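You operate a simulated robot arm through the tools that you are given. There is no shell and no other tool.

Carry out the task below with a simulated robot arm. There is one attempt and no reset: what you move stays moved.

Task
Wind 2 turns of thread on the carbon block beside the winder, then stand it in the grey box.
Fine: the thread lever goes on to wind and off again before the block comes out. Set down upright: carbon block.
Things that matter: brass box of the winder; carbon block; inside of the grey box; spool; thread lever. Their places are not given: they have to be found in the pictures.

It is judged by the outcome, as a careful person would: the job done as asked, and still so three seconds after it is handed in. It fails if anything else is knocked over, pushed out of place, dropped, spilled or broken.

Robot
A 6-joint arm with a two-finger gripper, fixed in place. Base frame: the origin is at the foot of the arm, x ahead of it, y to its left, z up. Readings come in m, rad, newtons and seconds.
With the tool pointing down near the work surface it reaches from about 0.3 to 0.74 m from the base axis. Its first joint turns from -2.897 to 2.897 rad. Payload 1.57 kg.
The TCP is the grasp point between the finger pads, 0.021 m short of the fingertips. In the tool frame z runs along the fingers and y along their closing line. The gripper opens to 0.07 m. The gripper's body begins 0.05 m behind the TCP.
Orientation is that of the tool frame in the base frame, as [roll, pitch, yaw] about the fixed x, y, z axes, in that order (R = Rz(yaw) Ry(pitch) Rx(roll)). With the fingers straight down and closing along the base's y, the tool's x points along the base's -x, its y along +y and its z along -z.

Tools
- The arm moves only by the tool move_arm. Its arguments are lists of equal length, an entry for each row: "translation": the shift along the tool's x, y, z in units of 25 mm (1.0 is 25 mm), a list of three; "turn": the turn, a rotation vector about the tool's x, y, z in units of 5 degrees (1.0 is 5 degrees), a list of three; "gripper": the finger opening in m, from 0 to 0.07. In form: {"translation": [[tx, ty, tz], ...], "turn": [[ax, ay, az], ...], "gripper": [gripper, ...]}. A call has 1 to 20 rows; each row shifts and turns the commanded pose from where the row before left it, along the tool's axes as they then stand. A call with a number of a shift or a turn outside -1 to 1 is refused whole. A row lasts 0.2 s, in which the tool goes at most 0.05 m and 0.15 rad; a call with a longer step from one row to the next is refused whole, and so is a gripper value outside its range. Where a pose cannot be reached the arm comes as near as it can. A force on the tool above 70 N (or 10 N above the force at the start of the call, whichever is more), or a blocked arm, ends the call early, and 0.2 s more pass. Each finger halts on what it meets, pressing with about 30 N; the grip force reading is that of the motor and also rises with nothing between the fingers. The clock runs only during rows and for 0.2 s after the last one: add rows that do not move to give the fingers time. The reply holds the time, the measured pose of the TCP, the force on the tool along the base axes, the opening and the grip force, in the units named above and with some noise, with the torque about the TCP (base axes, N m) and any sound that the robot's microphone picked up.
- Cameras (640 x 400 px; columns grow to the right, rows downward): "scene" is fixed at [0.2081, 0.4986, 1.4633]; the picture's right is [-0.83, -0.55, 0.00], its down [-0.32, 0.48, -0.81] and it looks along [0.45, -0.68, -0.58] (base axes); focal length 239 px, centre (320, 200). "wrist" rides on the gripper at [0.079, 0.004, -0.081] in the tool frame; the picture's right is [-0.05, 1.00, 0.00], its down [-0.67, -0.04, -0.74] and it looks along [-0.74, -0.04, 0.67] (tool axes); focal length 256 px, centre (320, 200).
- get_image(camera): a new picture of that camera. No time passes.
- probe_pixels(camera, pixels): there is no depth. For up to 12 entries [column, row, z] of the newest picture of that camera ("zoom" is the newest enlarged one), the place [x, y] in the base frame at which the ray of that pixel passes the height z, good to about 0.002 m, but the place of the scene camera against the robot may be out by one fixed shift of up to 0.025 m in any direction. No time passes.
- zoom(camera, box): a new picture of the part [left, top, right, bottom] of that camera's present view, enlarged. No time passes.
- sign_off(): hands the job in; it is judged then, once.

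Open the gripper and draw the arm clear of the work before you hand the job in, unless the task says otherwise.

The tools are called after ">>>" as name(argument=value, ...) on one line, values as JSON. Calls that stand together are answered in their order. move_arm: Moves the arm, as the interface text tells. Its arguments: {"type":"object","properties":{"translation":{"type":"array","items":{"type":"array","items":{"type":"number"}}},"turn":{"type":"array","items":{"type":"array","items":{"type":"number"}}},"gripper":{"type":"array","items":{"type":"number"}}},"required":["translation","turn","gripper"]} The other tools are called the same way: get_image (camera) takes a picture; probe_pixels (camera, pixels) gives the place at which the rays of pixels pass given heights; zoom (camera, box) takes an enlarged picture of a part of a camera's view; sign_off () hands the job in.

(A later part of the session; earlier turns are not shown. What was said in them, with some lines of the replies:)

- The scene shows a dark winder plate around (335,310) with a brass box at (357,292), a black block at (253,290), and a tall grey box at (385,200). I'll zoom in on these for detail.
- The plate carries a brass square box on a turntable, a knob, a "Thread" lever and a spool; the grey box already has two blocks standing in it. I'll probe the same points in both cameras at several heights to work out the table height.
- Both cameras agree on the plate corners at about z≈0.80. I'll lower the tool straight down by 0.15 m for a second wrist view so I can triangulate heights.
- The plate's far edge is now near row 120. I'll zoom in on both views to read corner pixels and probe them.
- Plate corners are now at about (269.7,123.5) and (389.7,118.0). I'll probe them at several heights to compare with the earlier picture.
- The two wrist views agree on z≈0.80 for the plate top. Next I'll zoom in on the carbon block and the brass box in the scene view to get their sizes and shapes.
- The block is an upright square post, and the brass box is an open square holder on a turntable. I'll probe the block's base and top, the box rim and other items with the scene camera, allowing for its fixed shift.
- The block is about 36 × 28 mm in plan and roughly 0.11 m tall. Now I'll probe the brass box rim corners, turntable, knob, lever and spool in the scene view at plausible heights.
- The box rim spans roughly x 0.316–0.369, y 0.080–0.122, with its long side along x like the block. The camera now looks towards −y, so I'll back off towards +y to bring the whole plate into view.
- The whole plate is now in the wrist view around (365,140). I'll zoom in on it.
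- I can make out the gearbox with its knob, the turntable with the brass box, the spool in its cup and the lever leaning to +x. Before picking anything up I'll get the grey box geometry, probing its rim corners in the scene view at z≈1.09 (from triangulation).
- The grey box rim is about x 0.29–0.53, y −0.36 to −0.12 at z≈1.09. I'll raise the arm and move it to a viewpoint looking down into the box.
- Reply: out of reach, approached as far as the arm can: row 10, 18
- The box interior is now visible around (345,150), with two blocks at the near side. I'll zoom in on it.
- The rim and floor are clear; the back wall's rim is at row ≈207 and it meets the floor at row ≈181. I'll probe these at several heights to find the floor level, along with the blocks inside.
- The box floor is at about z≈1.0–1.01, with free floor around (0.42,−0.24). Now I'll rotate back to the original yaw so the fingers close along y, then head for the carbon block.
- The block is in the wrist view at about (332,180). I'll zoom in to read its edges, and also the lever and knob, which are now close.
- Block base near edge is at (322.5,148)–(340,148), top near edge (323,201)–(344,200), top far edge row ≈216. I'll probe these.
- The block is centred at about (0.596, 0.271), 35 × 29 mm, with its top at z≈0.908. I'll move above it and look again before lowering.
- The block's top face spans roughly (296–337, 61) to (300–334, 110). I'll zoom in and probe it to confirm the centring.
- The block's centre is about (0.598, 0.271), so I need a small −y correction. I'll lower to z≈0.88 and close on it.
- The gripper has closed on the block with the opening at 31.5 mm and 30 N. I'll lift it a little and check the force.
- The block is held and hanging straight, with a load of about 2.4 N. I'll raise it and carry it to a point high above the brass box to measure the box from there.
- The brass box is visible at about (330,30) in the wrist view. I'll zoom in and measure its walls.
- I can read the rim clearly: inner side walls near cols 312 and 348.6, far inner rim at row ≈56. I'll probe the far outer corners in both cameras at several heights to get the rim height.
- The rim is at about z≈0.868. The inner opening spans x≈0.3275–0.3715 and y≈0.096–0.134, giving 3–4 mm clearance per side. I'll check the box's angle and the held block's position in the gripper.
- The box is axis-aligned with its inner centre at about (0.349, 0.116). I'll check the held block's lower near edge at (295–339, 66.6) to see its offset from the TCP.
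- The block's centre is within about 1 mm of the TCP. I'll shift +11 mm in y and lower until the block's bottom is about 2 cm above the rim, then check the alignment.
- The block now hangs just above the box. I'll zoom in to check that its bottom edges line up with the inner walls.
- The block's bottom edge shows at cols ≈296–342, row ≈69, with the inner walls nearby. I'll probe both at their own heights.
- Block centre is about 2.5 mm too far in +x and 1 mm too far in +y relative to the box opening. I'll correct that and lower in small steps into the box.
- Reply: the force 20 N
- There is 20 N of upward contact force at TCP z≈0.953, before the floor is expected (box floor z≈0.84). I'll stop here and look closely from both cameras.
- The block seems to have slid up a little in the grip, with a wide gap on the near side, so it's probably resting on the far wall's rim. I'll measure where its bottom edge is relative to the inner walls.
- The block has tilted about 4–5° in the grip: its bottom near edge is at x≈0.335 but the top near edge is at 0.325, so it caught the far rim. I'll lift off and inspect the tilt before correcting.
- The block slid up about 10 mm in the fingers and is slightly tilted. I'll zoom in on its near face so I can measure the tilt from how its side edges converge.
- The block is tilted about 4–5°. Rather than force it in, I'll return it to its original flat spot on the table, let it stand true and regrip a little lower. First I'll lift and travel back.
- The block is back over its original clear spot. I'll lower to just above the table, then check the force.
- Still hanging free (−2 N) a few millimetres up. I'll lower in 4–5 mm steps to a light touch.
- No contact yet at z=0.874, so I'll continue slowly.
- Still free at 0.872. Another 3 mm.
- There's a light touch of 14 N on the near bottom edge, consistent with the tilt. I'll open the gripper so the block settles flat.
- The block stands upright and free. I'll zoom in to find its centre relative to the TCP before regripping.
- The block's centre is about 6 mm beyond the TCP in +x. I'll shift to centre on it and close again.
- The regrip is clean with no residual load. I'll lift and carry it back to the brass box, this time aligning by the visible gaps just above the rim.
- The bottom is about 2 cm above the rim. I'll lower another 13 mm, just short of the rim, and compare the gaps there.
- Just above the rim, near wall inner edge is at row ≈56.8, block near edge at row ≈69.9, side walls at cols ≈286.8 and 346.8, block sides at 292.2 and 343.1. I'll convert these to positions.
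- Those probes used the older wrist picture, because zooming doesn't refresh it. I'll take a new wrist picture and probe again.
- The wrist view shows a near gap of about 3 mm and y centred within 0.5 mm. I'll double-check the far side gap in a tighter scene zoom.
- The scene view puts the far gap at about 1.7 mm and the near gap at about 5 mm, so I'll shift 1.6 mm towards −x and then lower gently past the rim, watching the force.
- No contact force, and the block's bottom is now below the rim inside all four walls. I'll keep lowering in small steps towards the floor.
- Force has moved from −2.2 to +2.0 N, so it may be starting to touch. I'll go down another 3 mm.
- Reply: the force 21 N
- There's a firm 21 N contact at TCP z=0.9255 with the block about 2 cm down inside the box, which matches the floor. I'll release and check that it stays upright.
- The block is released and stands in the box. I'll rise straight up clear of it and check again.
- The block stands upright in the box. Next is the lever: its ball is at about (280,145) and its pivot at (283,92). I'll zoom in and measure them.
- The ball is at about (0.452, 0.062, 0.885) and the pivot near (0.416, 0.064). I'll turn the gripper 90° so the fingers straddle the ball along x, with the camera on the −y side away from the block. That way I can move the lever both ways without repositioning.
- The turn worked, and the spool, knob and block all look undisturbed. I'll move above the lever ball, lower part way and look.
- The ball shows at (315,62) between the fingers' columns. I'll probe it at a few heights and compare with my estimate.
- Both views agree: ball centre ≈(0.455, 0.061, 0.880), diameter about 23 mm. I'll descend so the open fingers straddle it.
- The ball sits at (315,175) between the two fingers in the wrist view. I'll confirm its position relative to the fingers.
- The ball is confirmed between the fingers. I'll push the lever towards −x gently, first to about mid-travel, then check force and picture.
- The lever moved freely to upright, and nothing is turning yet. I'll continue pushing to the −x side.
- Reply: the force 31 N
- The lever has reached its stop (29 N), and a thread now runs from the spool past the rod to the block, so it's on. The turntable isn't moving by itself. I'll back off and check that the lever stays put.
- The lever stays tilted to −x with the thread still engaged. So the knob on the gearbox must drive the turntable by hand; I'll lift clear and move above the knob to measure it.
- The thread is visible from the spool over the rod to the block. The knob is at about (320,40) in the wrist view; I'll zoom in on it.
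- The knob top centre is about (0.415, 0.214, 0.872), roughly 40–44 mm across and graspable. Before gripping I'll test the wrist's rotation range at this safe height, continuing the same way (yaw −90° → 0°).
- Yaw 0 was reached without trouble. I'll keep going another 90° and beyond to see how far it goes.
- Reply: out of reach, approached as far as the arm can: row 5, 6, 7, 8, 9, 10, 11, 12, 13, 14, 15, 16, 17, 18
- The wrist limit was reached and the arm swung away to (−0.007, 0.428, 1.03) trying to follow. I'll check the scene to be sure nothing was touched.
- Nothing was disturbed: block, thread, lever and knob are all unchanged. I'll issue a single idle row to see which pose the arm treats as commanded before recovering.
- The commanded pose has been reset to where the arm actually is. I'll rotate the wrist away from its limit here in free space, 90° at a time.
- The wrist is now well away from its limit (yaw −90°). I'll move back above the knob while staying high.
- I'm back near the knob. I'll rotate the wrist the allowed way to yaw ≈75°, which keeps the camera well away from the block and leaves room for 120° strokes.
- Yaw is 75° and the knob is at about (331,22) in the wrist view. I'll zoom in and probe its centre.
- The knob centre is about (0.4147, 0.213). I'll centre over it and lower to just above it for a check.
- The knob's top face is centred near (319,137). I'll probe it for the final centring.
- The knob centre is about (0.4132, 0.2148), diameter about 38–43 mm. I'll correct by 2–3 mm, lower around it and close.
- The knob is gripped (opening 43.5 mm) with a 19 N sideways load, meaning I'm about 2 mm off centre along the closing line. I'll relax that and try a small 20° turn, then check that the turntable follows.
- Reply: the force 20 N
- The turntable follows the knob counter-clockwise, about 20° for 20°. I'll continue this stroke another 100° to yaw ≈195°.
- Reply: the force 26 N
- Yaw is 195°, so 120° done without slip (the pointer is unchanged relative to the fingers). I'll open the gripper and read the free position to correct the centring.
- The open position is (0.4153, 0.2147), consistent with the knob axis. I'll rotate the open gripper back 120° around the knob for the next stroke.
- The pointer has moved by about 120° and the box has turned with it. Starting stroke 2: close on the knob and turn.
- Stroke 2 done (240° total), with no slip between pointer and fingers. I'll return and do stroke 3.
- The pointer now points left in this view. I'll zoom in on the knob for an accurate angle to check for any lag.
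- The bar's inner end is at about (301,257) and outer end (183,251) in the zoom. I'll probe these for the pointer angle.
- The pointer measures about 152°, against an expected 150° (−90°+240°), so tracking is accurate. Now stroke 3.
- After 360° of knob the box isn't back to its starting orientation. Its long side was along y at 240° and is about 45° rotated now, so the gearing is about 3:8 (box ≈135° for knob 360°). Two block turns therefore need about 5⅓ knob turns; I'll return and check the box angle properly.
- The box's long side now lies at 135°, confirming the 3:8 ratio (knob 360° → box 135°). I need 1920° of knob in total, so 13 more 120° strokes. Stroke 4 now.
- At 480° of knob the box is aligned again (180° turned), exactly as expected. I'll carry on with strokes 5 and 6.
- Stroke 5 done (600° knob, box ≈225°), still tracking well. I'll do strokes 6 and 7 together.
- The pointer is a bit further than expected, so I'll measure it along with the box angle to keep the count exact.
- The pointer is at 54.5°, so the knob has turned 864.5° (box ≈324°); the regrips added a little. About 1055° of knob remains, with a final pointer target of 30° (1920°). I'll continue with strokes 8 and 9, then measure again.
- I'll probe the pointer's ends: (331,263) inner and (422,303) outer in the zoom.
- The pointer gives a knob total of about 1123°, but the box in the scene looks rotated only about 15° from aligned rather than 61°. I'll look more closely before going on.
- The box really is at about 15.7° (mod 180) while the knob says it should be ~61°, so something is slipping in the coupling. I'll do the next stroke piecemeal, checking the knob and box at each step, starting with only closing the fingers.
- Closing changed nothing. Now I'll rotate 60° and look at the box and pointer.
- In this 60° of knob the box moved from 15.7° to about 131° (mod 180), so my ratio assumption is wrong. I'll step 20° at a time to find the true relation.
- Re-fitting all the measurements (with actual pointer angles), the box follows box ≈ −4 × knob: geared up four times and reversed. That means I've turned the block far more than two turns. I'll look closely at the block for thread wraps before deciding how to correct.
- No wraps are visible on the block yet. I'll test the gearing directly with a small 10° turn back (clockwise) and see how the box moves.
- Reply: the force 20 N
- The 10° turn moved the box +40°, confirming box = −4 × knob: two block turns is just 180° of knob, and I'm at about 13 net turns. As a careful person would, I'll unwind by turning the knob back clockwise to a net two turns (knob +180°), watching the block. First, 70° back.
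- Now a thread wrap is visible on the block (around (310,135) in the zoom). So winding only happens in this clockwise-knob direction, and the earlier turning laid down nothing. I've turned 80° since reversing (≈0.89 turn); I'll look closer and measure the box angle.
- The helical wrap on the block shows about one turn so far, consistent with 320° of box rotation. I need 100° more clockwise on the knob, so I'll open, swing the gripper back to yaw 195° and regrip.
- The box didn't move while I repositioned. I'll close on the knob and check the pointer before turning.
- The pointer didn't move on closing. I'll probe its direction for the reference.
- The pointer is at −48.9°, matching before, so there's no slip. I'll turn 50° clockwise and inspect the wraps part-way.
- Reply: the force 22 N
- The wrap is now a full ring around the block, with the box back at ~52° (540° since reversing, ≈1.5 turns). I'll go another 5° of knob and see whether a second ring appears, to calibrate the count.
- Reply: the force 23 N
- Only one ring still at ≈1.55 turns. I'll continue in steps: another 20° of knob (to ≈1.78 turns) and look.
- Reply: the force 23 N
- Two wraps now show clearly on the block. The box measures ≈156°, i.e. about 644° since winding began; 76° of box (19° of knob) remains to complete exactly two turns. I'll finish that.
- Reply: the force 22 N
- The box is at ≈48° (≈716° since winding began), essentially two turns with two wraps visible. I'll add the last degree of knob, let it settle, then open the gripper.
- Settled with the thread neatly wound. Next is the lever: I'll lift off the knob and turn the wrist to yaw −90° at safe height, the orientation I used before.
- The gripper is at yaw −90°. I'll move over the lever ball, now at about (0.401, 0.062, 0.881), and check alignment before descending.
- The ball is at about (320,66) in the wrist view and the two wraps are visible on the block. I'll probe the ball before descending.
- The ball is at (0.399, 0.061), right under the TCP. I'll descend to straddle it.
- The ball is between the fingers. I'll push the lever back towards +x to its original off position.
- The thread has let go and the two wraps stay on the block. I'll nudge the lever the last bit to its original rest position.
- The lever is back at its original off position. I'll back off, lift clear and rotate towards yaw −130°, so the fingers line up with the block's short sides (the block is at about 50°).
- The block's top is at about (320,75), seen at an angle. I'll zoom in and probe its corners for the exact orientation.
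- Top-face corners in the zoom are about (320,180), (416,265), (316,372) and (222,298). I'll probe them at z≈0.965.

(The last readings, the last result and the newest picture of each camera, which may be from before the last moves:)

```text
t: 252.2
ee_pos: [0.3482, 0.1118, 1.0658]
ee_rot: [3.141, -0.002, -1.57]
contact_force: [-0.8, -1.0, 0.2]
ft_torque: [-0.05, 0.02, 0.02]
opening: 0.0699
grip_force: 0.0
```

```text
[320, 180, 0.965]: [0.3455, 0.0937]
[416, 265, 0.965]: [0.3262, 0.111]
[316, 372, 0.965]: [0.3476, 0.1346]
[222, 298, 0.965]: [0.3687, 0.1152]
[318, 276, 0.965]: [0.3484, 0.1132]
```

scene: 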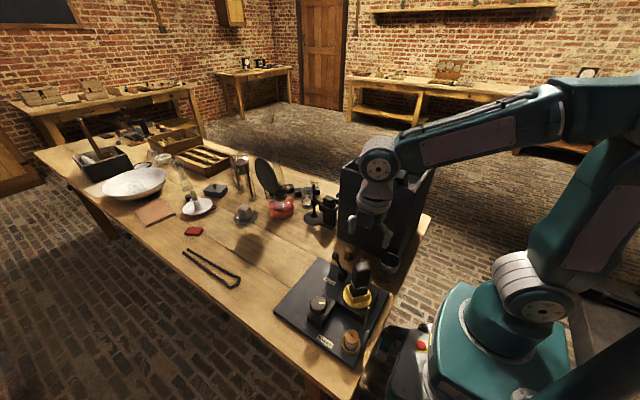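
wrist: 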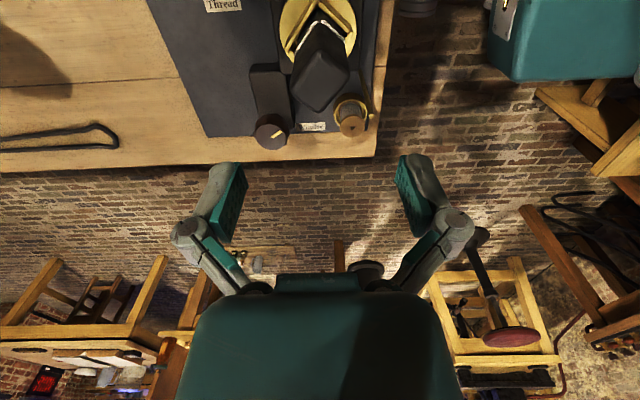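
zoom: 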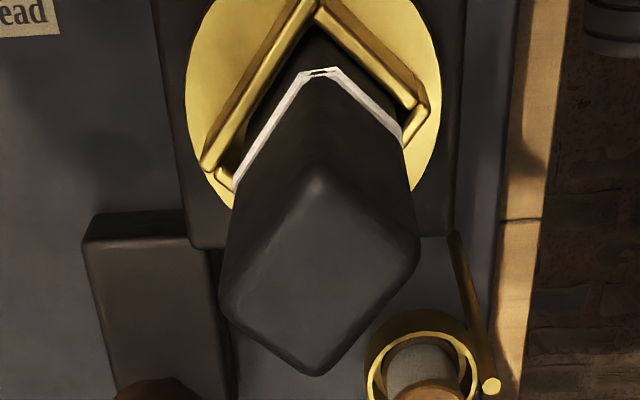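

The block's long side is at about 46–47°, centred near (0.348, 0.114). I'll turn the wrist 43° so the fingers close across its short sides, and recentre.

>>> move_arm(translation=[[-0.1, 0, 0], [0, 0, 0], [0, 0, 0], [0, 0, 0], [0, 0, 0], [0, 0, 0], [0, 0, 0], [0, 0, 0], [0, 0, 0], [0, 0, 0]], turn=[[0, 0, 1], [0, 0, 1], [0, 0, 1], [0, 0, 1], [0, 0, 1], [0, 0, 1], [0, 0, 1], [0, 0, 1], [0, 0, 0.6], [0, 0, 0]], gripper=[0.07, 0.07, 0.07, 0.07, 0.07, 0.07, 0.07, 0.07, 0.07, 0.07])

>>> get_image(camera="wrist")

>>> zoom(camera="wrist", box=[265, 0, 375, 120])

```text
t: 254.4
ee_pos: [0.3495, 0.1146, 1.0669]
ee_rot: [-3.14, -0.002, -2.323]
contact_force: [0.3, -0.6, 0.0]
ft_torque: [-0.06, 0.03, 0.03]
opening: 0.0701
grip_force: 0.0
```

```text
taken
```

wrist: 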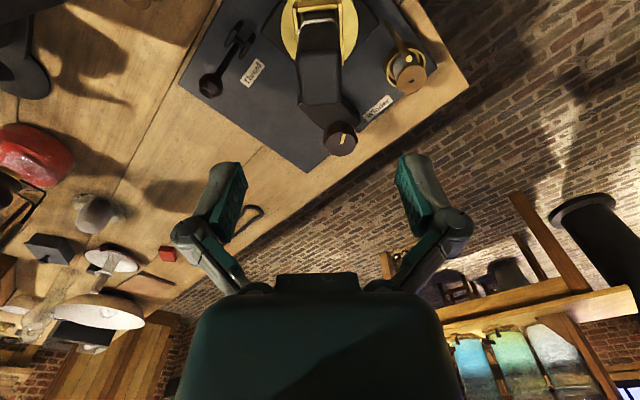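

```text
3.33 times, centred on (320, 60) of wrist
```

zoom: 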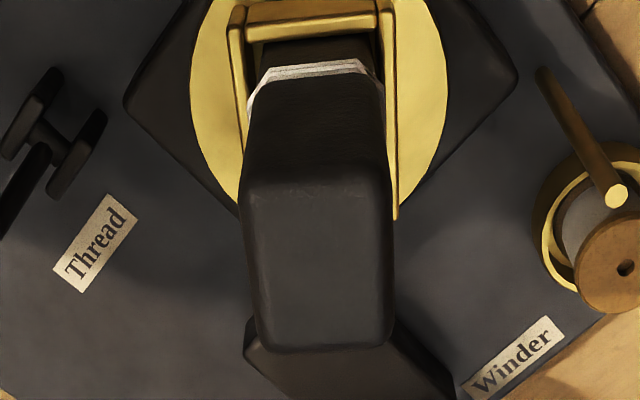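

The fingers are nearly aligned; the block looks about 2° off. I'll probe the top-face centre and side edges.

>>> probe_pixels(camera="zoom", pixels=[[240, 190, 0.965], [387, 185, 0.965], [392, 340, 0.965], [260, 345, 0.965], [320, 265, 0.965]])

```text
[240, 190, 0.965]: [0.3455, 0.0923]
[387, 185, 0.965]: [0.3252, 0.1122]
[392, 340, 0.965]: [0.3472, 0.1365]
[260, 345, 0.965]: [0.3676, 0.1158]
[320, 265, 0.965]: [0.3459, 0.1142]
```

The block is aligned with the fingers within about 1°. I'll shift 2 mm, descend to z≈0.936 (fingertips above the thread wraps) and look.

>>> move_arm(translation=[[0.055, 0.058, 1], [0, 0, 1], [0, 0, 1], [0, 0, 1], [0, 0, 0.7], [0, 0, 0.5], [0, 0, 0]], turn=[[0, 0, 0], [0, 0, 0], [0, 0, 0], [0, 0, 0], [0, 0, 0], [0, 0, 0], [0, 0, 0]], gripper=[0.07, 0.07, 0.07, 0.07, 0.07, 0.07, 0.07])

>>> get_image(camera="wrist")

>>> zoom(camera="scene", box=[320, 240, 390, 320])

```text
t: 256.0
ee_pos: [0.3459, 0.1144, 0.9364]
ee_rot: [-3.139, 0.0, -2.322]
contact_force: [-0.2, 0.0, 1.1]
ft_torque: [-0.02, 0.0, 0.01]
opening: 0.07
grip_force: 0.0
```

```text
taken
```

wrist: 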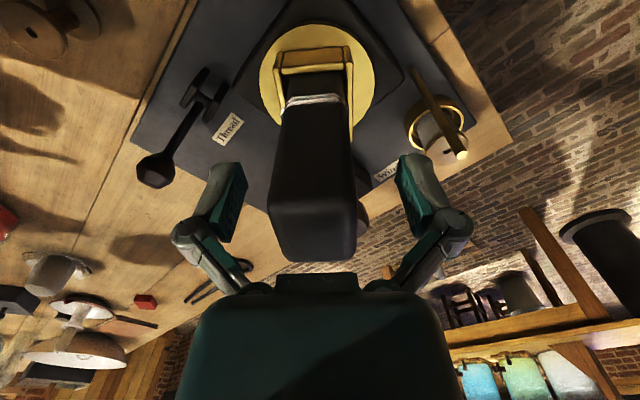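

```text
5.00 times, centred on (355, 280) of scene
```

zoom: 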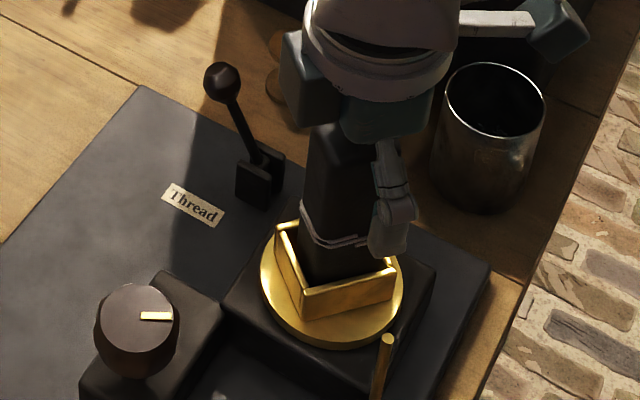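

The block is between the fingers, with the fingertips above the wraps. I'll close the gripper.

>>> move_arm(translation=[[0, 0, 0], [0, 0, 0], [0, 0, 0], [0, 0, 0], [0, 0, 0]], turn=[[0, 0, 0], [0, 0, 0], [0, 0, 0], [0, 0, 0], [0, 0, 0]], gripper=[0.055, 0.042, 0.03, 0.01, 0.01])

>>> get_image(camera="wrist")

>>> zoom(camera="scene", box=[320, 240, 390, 320])

```text
t: 257.2
ee_pos: [0.3453, 0.1151, 0.9363]
ee_rot: [-3.139, -0.001, -2.322]
contact_force: [1.7, -0.9, 3.7]
ft_torque: [0.0, -0.01, -0.02]
opening: 0.0318
grip_force: 30.4
```

```text
taken
```

wrist: 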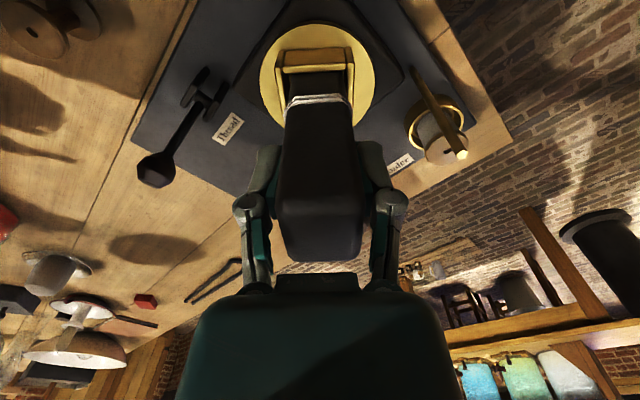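

```text
5.00 times, centred on (355, 280) of scene
```

zoom: 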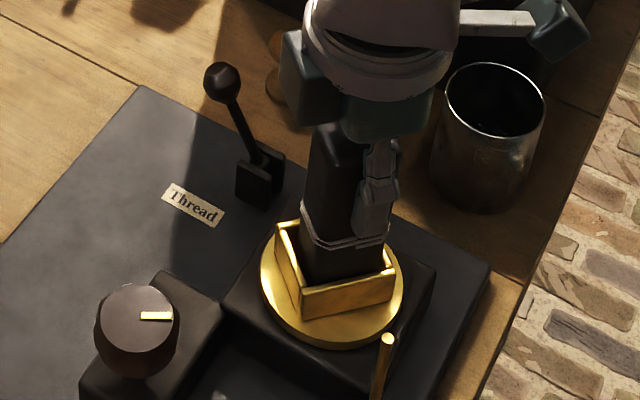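

Gripped cleanly at 31.8 mm. I'll lift slowly out of the box and check.

>>> move_arm(translation=[[0, 0, -0.3], [0, 0, -0.5], [0, 0, -0.8], [0, 0, -1], [0, 0, -1], [0, 0, -1], [0, 0, 0]], turn=[[0, 0, 0], [0, 0, 0], [0, 0, 0], [0, 0, 0], [0, 0, 0], [0, 0, 0], [0, 0, 0]], gripper=[0.01, 0.01, 0.01, 0.01, 0.01, 0.01, 0.01])

>>> get_image(camera="wrist")

>>> zoom(camera="scene", box=[310, 210, 400, 330])

```text
t: 258.8
ee_pos: [0.347, 0.1137, 1.0525]
ee_rot: [-3.141, -0.001, -2.32]
contact_force: [-0.3, 0.9, -2.8]
ft_torque: [0.01, 0.03, -0.02]
opening: 0.0316
grip_force: 29.6
```

```text
taken
```

wrist: 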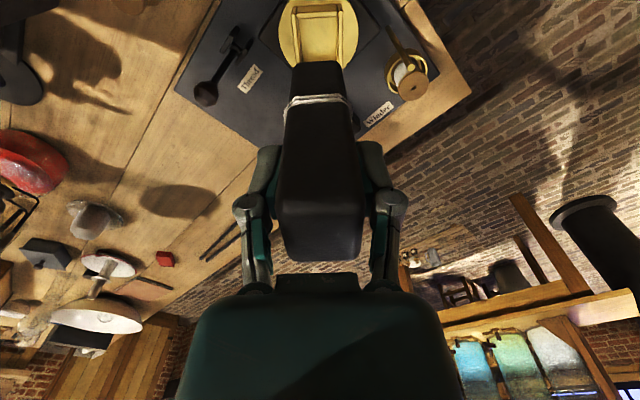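

```text
3.33 times, centred on (355, 270) of scene
```

zoom: 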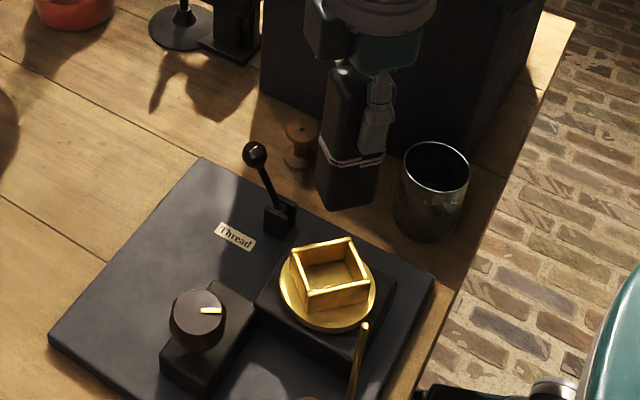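

The block is out with both wraps on it. I'll raise it to z≈1.27 while turning the wrist to yaw 180° so the block is square to the grey box.

>>> move_arm(translation=[[0, 0, -1], [0, 0, -1], [0, 0, -1], [0, 0, -1], [0, 0, -1], [0, 0, -1], [0, 0, -1], [0, 0, -1], [0, 0, -0.8], [0, 0, 0], [0, 0, 0]], turn=[[0, 0, 1], [0, 0, 1], [0, 0, 1], [0, 0, 1], [0, 0, 1], [0, 0, 1], [0, 0, 1], [0, 0, 1], [0, 0, 1], [0, 0, 0.4], [0, 0, 0]], gripper=[0.01, 0.01, 0.01, 0.01, 0.01, 0.01, 0.01, 0.01, 0.01, 0.01, 0.01])

>>> get_image(camera="wrist")

>>> get_image(camera="scene")

```text
t: 261.2
ee_pos: [0.3469, 0.1146, 1.271]
ee_rot: [-3.139, 0.001, 3.14]
contact_force: [0.8, -0.4, -2.6]
ft_torque: [0.02, 0.02, 0.0]
opening: 0.0315
grip_force: 29.5
```

```text
taken
```

wrist: 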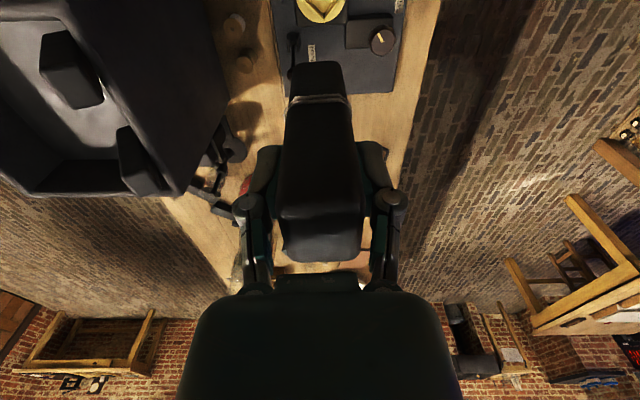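

```text
taken
```

scene: 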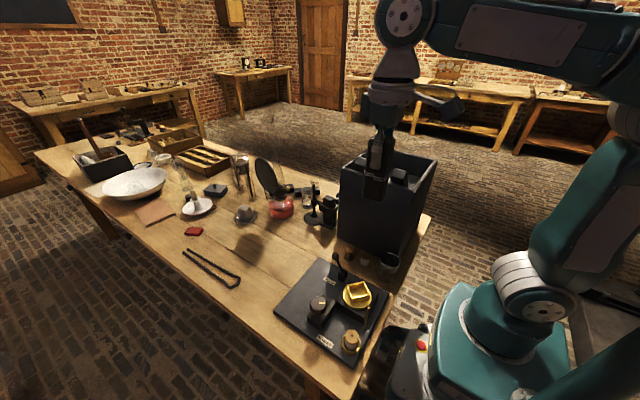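

The block hangs straight. I'll carry it part way over the grey box and check the view.

>>> move_arm(translation=[[-0.2, -0.95, 0], [-0.2, -0.95, 0], [-0.2, -0.95, 0], [-0.2, -0.95, 0], [-0.2, -0.95, 0], [-0.2, -0.95, 0], [-0.2, -0.95, 0], [-0.2, -0.95, 0], [0, 0, 0]], turn=[[0, 0, 0], [0, 0, 0], [0, 0, 0], [0, 0, 0], [0, 0, 0], [0, 0, 0], [0, 0, 0], [0, 0, 0], [0, 0, 0]], gripper=[0.01, 0.01, 0.01, 0.01, 0.01, 0.01, 0.01, 0.01, 0.01])

>>> get_image(camera="wrist")

>>> get_image(camera="scene")

```text
t: 263.2
ee_pos: [0.3869, -0.0774, 1.2717]
ee_rot: [-3.14, 0.001, -3.141]
contact_force: [0.0, 1.4, -2.1]
ft_torque: [0.02, -0.03, -0.02]
opening: 0.0314
grip_force: 30.4
```

```text
taken
```

wrist: 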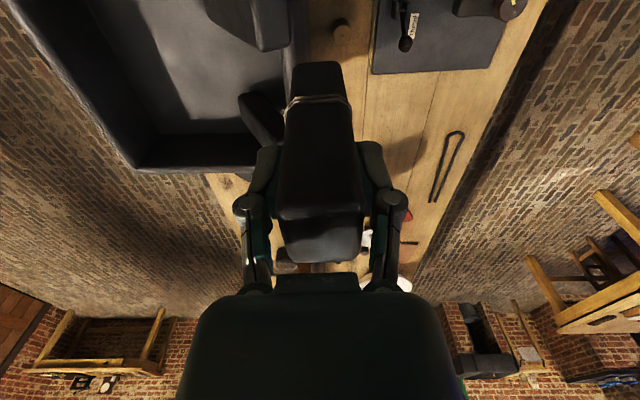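

```text
taken
```

scene: 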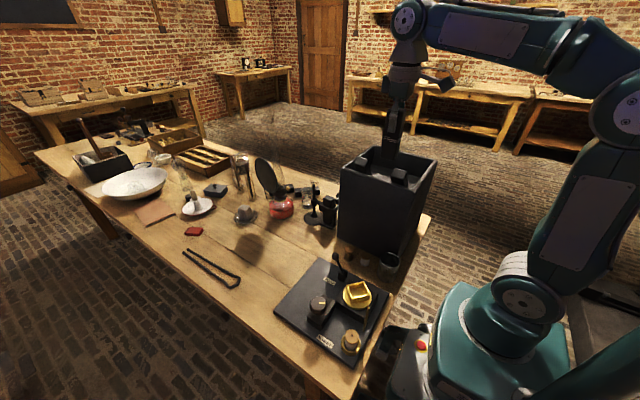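

The box interior is partly visible at the upper left. I'll zoom in to refine its geometry.

>>> zoom(camera="wrist", box=[0, 0, 310, 194])

```text
2.06 times, centred on (155, 97) of wrist
```

zoom: 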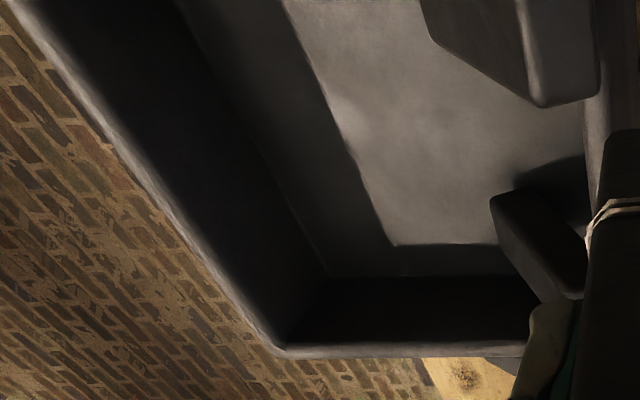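

I'll probe the far rim corner (135.6,167.4) and the floor corner below it (159.9,133.4) at several heights.

>>> probe_pixels(camera="wrist", pixels=[[135.6, 167.4, 1.08], [135.6, 167.4, 1.09], [135.6, 167.4, 1.1], [135.6, 167.4, 1.11], [159.9, 133.4, 0.98], [159.9, 133.4, 1.0], [159.9, 133.4, 1.02], [159.9, 133.4, 1.04], [256, 140, 1.12], [265, 50, 1.12]])

```text
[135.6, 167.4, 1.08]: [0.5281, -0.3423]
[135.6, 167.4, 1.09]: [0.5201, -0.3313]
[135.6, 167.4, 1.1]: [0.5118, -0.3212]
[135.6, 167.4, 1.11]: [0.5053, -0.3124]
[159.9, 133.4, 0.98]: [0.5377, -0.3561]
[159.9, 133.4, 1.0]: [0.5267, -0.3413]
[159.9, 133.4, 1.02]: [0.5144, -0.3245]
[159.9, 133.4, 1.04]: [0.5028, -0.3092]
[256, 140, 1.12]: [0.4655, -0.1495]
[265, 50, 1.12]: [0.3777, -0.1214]
```

Rim is at about z≈1.085 and floor z≈1.005. I'll continue to the free middle of the box, about (0.42, −0.245), with the block's bottom still well above everything.

>>> move_arm(translation=[[-0.19, -0.95, 0], [-0.19, -0.95, 0], [-0.19, -0.95, 0], [-0.19, -0.95, 0], [-0.19, -0.95, 0], [-0.19, -0.95, 0], [-0.19, -0.95, 0], [0, 0, 0], [0, 0, 0]], turn=[[0, 0, 0], [0, 0, 0], [0, 0, 0], [0, 0, 0], [0, 0, 0], [0, 0, 0], [0, 0, 0], [0, 0, 0], [0, 0, 0]], gripper=[0.01, 0.01, 0.01, 0.01, 0.01, 0.01, 0.01, 0.01, 0.01])

>>> get_image(camera="wrist")

>>> get_image(camera="scene")

>>> zoom(camera="scene", box=[330, 80, 460, 220])

```text
t: 265.2
ee_pos: [0.4194, -0.2439, 1.271]
ee_rot: [3.14, -0.001, 3.141]
contact_force: [0.5, 0.1, -2.6]
ft_torque: [-0.01, 0.05, 0.01]
opening: 0.0317
grip_force: 30.4
```

```text
taken
```

wrist: 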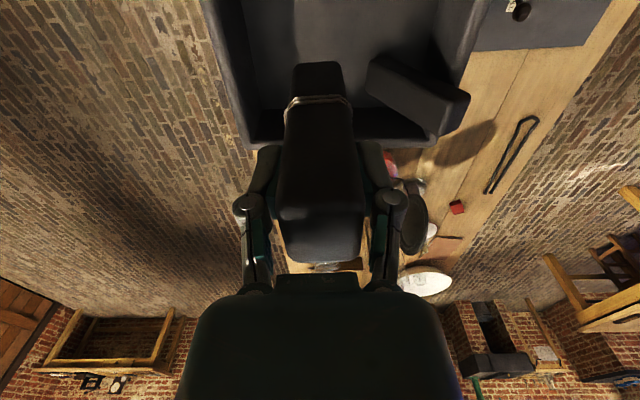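

```text
taken
```

scene: 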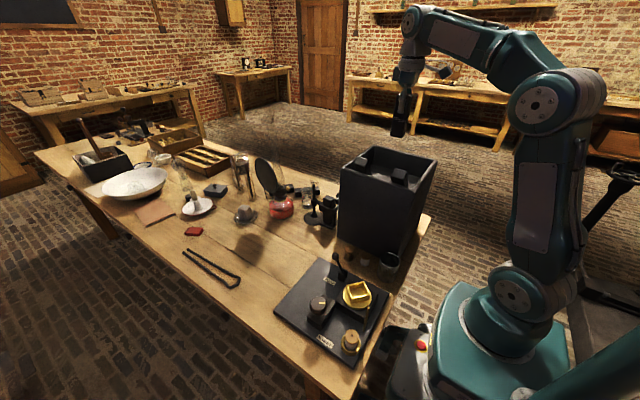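

```text
2.86 times, centred on (395, 150) of scene
```

zoom: 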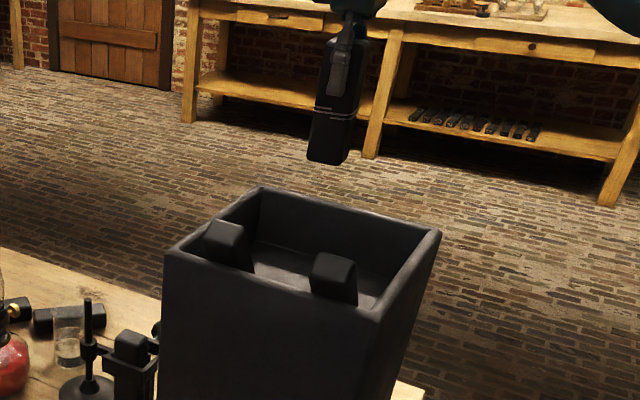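

The block hangs above the box, in line with the free floor. I'll zoom in and probe the walls and the standing block to confirm clearances at the landing spot.

>>> zoom(camera="wrist", box=[190, 0, 490, 170])

>>> probe_pixels(camera="wrist", pixels=[[262, 108, 1.005], [250, 142, 1.085], [372, 62, 1.12], [372, 62, 1.09], [435, 135, 1.12], [435, 135, 1.09], [468, 95, 1.12], [240, 20, 1.005], [440, 20, 1.005]])

```text
2.13 times, centred on (340, 85) of wrist
```

zoom: 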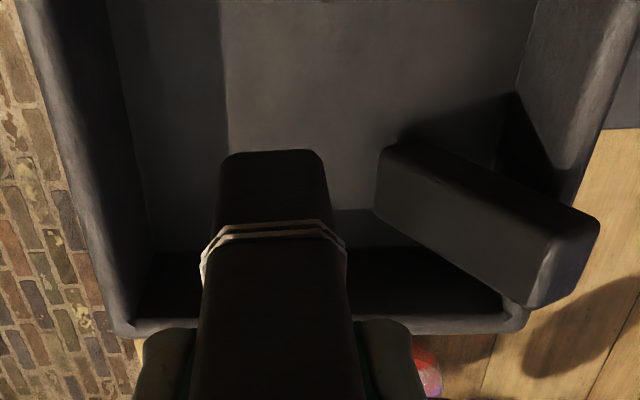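

```text
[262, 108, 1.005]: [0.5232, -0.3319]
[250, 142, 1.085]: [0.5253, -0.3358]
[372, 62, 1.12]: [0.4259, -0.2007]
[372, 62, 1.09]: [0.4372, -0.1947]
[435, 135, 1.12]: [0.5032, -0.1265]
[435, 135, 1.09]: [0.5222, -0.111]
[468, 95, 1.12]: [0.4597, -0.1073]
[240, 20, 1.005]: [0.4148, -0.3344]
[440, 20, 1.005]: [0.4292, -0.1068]
```

One of the standing blocks leans towards the far corner, so I'll shift slightly away from it to about (0.412, −0.255), then lower to just above the expected floor contact (TCP ≈1.12).

>>> move_arm(translation=[[0.3, -0.44, 0], [0, 0, 1], [0, 0, 1], [0, 0, 1], [0, 0, 1], [0, 0, 1], [0, 0, 0.8], [0, 0, 0]], turn=[[0, 0, 0], [0, 0, 0], [0, 0, 0], [0, 0, 0], [0, 0, 0], [0, 0, 0], [0, 0, 0], [0, 0, 0]], gripper=[0.01, 0.01, 0.01, 0.01, 0.01, 0.01, 0.01, 0.01])

>>> get_image(camera="wrist")

>>> zoom(camera="scene", box=[330, 90, 460, 220])

```text
t: 267.0
ee_pos: [0.4132, -0.2556, 1.1262]
ee_rot: [-3.14, -0.001, 3.141]
contact_force: [-0.4, -0.1, -1.7]
ft_torque: [-0.02, 0.06, 0.01]
opening: 0.0317
grip_force: 30.3
```

```text
taken
```

wrist: 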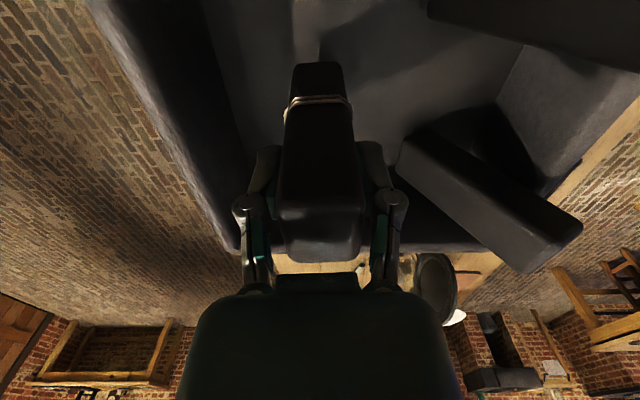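

```text
3.08 times, centred on (395, 155) of scene
```

zoom: 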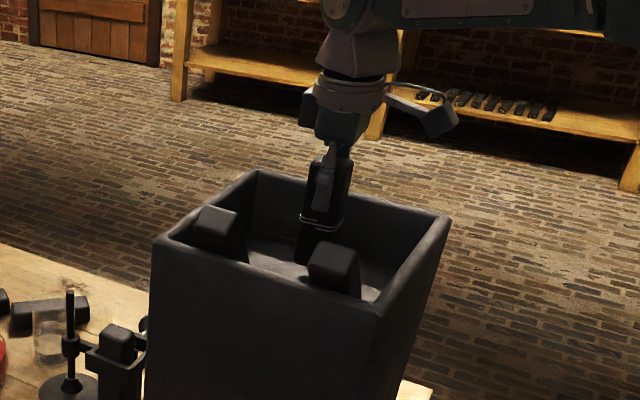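

Still free, with the block now inside the box. I'll lower another 15 mm, then go in small steps.

>>> move_arm(translation=[[0, 0, 0.3], [0, 0, 0.3], [0, 0, 0]], turn=[[0, 0, 0], [0, 0, 0], [0, 0, 0]], gripper=[0.01, 0.01, 0.01])

>>> zoom(camera="scene", box=[345, 130, 435, 200])

```text
t: 267.8
ee_pos: [0.4128, -0.2544, 1.1112]
ee_rot: [-3.141, -0.001, -3.14]
contact_force: [-0.1, -0.2, -1.8]
ft_torque: [0.02, 0.03, -0.02]
opening: 0.0315
grip_force: 29.7
```

```text
5.71 times, centred on (390, 165) of scene
```

zoom: 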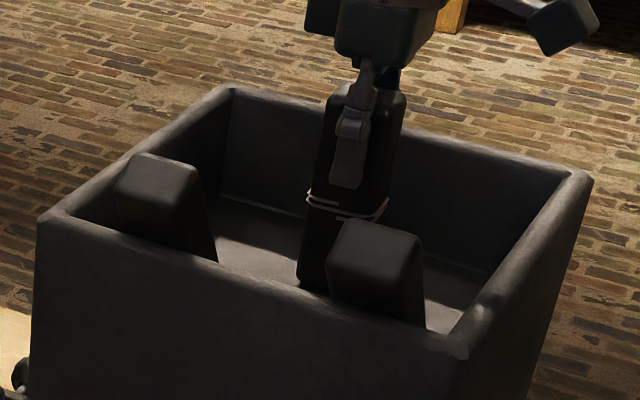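

Still hanging free. I'll lower in 4 mm steps until it touches.

>>> move_arm(translation=[[0, 0, 0.16], [0, 0, 0.16], [0, 0, 0]], turn=[[0, 0, 0], [0, 0, 0], [0, 0, 0]], gripper=[0.01, 0.01, 0.01])

```text
t: 268.6
ee_pos: [0.4119, -0.2568, 1.1046]
ee_rot: [-3.137, 0.004, 3.141]
contact_force: [2.9, -5.7, 21.6]
ft_torque: [-0.15, -0.15, -0.07]
opening: 0.032
grip_force: 29.9
```

It has touched down at TCP z=1.1046 with 21.6 N. I'll check the picture to confirm it's on the floor and upright.

>>> get_image(camera="wrist")

>>> zoom(camera="scene", box=[345, 130, 435, 200])

>>> zoom(camera="wrist", box=[200, 20, 500, 260])

```text
taken
```

wrist: 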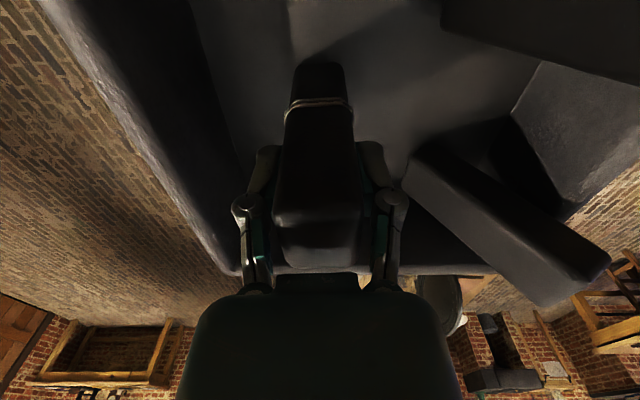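

```text
5.71 times, centred on (390, 165) of scene
```

zoom: 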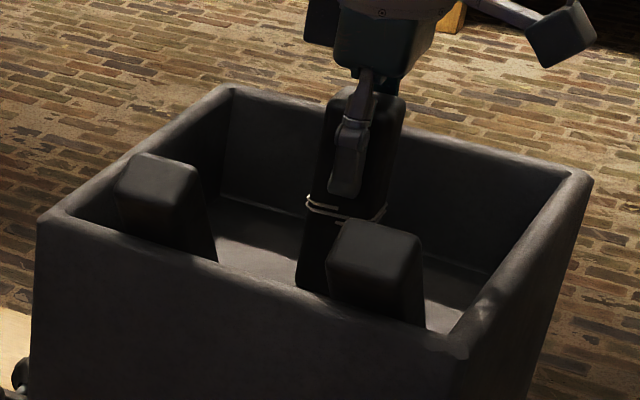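

```text
1.67 times, centred on (350, 140) of wrist
```

zoom: 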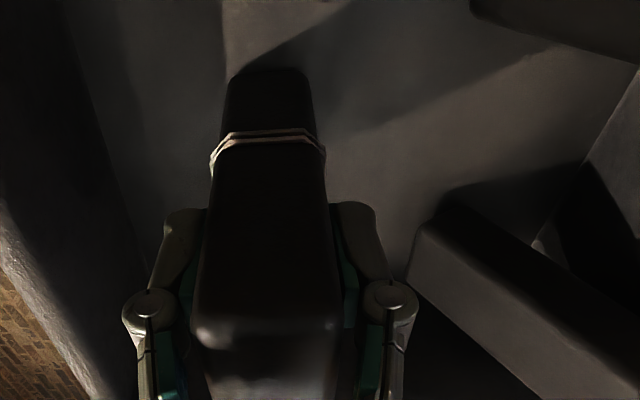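

It's on the floor, standing straight, and the nearest other block is about 4 cm from the fingers. I'll open gently to 50 mm.

>>> move_arm(translation=[[0, 0, 0], [0, 0, 0], [0, 0, 0], [0, 0, 0], [0, 0, 0]], turn=[[0, 0, 0], [0, 0, 0], [0, 0, 0], [0, 0, 0], [0, 0, 0]], gripper=[0.035, 0.042, 0.05, 0.05, 0.05])

>>> get_image(camera="wrist")

>>> zoom(camera="scene", box=[345, 130, 435, 200])

```text
t: 269.8
ee_pos: [0.4131, -0.2559, 1.1039]
ee_rot: [3.141, 0.0, -3.141]
contact_force: [0.6, 0.8, -0.1]
ft_torque: [0.01, 0.01, -0.03]
opening: 0.05
grip_force: 0.0
```

```text
taken
```

wrist: 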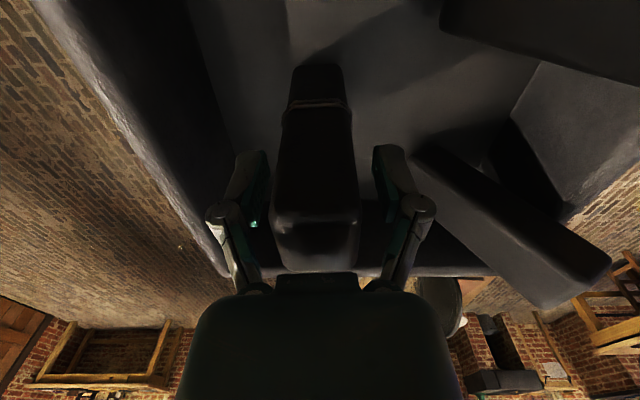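

```text
5.71 times, centred on (390, 165) of scene
```

zoom: 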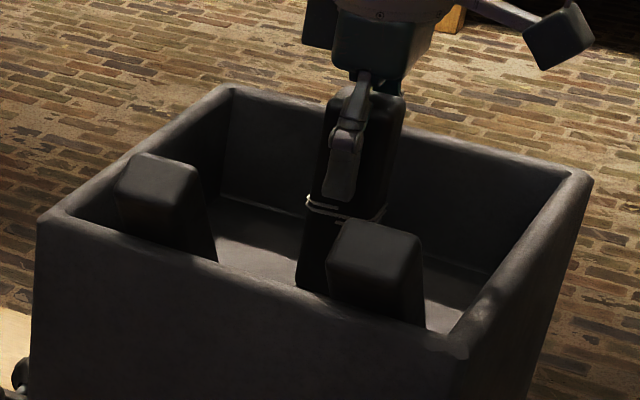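

The block is released and standing. I'll rise straight up, slowly at first, until well clear.

>>> move_arm(translation=[[0, 0, -0.3], [0, 0, -0.5], [0, 0, -0.8], [0, 0, -1], [0, 0, -1], [0, 0, -1], [0, 0, -1], [0, 0, -1], [0, 0, 0]], turn=[[0, 0, 0], [0, 0, 0], [0, 0, 0], [0, 0, 0], [0, 0, 0], [0, 0, 0], [0, 0, 0], [0, 0, 0], [0, 0, 0]], gripper=[0.05, 0.05, 0.05, 0.05, 0.05, 0.05, 0.05, 0.05, 0.05])

>>> get_image(camera="wrist")

>>> get_image(camera="scene")

>>> zoom(camera="scene", box=[345, 130, 435, 200])

```text
t: 271.8
ee_pos: [0.4121, -0.2545, 1.2685]
ee_rot: [3.141, -0.003, -3.141]
contact_force: [0.0, -0.1, -1.2]
ft_torque: [-0.02, 0.01, -0.01]
opening: 0.05
grip_force: 0.1
```

```text
taken
```

wrist: 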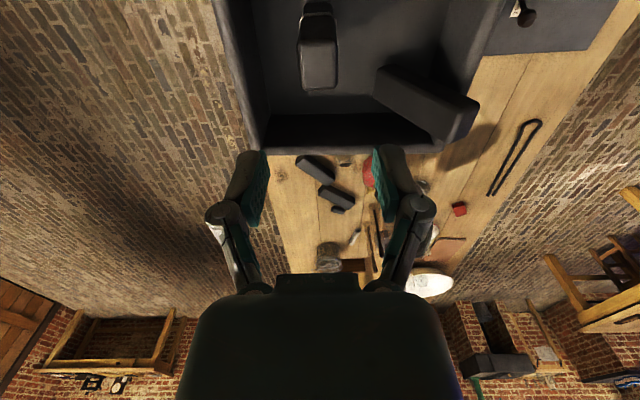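

```text
taken
```

scene: 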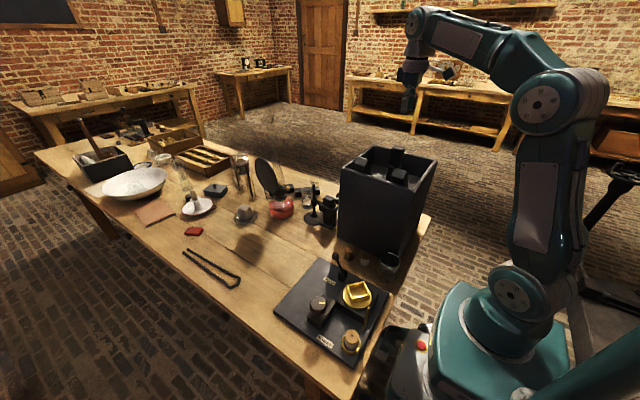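

```text
5.71 times, centred on (390, 165) of scene
```

zoom: 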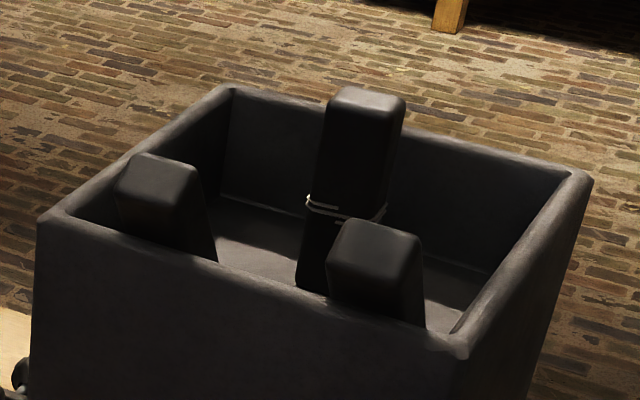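

The block stands upright with its two wraps, and the other two blocks haven't moved. I'll draw the arm clear, back towards its start position, and do a final check of the bench.

>>> move_arm(translation=[[0, 1, 0], [0, 1, 0], [0, 1, 0], [0, 1, 0], [0, 1, 0], [0, 1, 0], [0, 1, 0], [0, 1, 0], [0.3, 1, -0.3], [0.3, 1, -0.3], [0.3, 1, -0.3], [0.3, 1, -0.3], [0.3, 1, -0.3], [0.3, 1, 0], [0.3, 1, 0], [0.3, 0.7, 0], [0, 0, 0]], turn=[[0, 0, 0], [0, 0, 0], [0, 0, 0], [0, 0, 0], [0, 0, 0], [0, 0, 0], [0, 0, 0], [0, 0, 0], [0, 0, 0], [0, 0, 0], [0, 0, 0], [0, 0, 0], [0, 0, 0], [0, 0, 0], [0, 0, 0], [0, 0, 0], [0, 0, 0]], gripper=[0.06, 0.07, 0.07, 0.07, 0.07, 0.07, 0.07, 0.07, 0.07, 0.07, 0.07, 0.07, 0.07, 0.07, 0.07, 0.07, 0.07])

>>> get_image(camera="scene")

>>> zoom(camera="scene", box=[260, 240, 420, 380])

>>> zoom(camera="scene", box=[335, 130, 445, 210])

>>> get_image(camera="wrist")

```text
t: 275.4
ee_pos: [0.3514, 0.1399, 1.3055]
ee_rot: [-3.14, -0.001, -3.141]
contact_force: [-0.4, -0.4, -0.2]
ft_torque: [0.0, -0.01, 0.0]
opening: 0.0701
grip_force: 0.0
```

```text
taken
```

scene: 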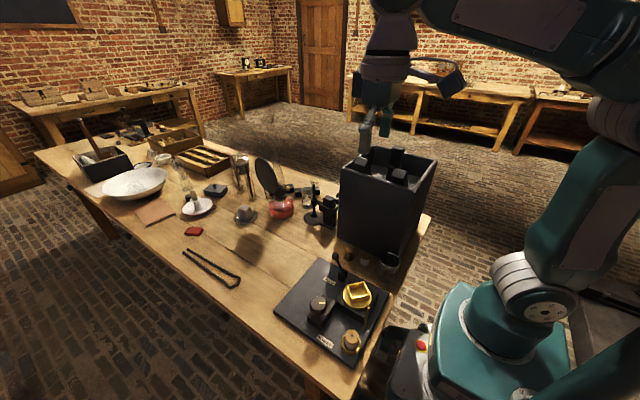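

```text
2.86 times, centred on (340, 310) of scene
```

zoom: 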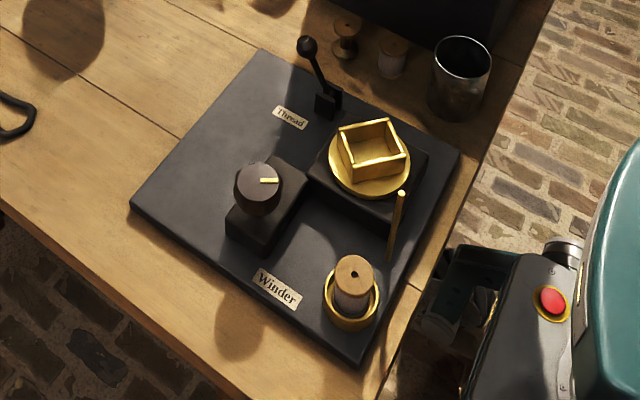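

```text
5.00 times, centred on (390, 170) of scene
```

zoom: 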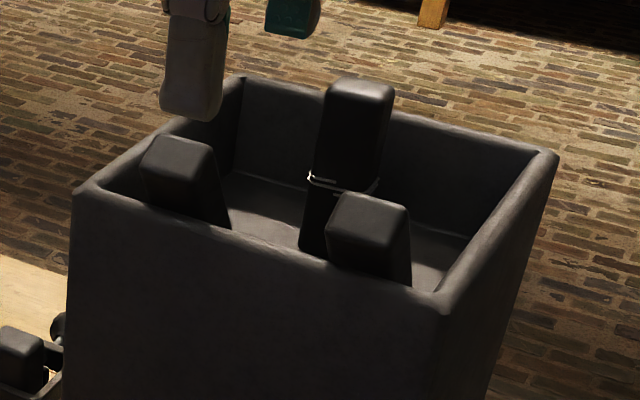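

```text
taken
```

wrist: 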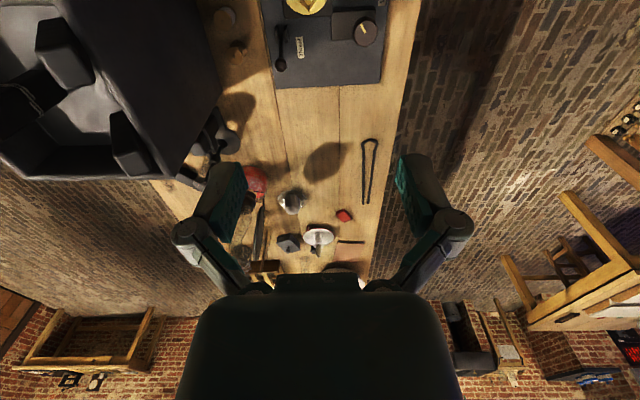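

The block stands upright in the grey box with its two wraps. The lever is back in the off position, the spool and the other items are where they were, and the arm is clear with the gripper open. I'll hand the job in.

One point of uncertainty: I first turned the knob the wrong way, which laid no thread. The two wraps were counted from where I reversed.

>>> sign_off()

```text
The job is handed in.
```

I put two turns of thread on the carbon block and stood it upright in the grey box. The job is handed in, but no result came back, so I don't know how it was judged.

- **Winding:** The turntable turns four times for each knob turn, in the opposite direction. I first turned the knob the wrong way for about 13 block turns. I saw no thread on the block during that time. Turning it the other way wound thread on, and I stopped at two turns measured from there. Two wraps showed in the pictures. If the winder counts total rotation either way, its count will be more than two.
- **Thread lever:** It went on before winding and off again before the block came out.
- **First try at the brass box:** The block caught on the rim and tilted in the grip. I set it back on its original spot, regripped it and seated it properly on the second try.
- **Arm swing:** While I tested how far the wrist turns, the arm reached a joint limit and swung out to the side. The pictures showed nothing was touched.
- **Everything else:** In the final pictures the spool and the other items on the bench look as they did at the start. The other two blocks in the grey box are also unmoved. The arm is clear with the gripper open.
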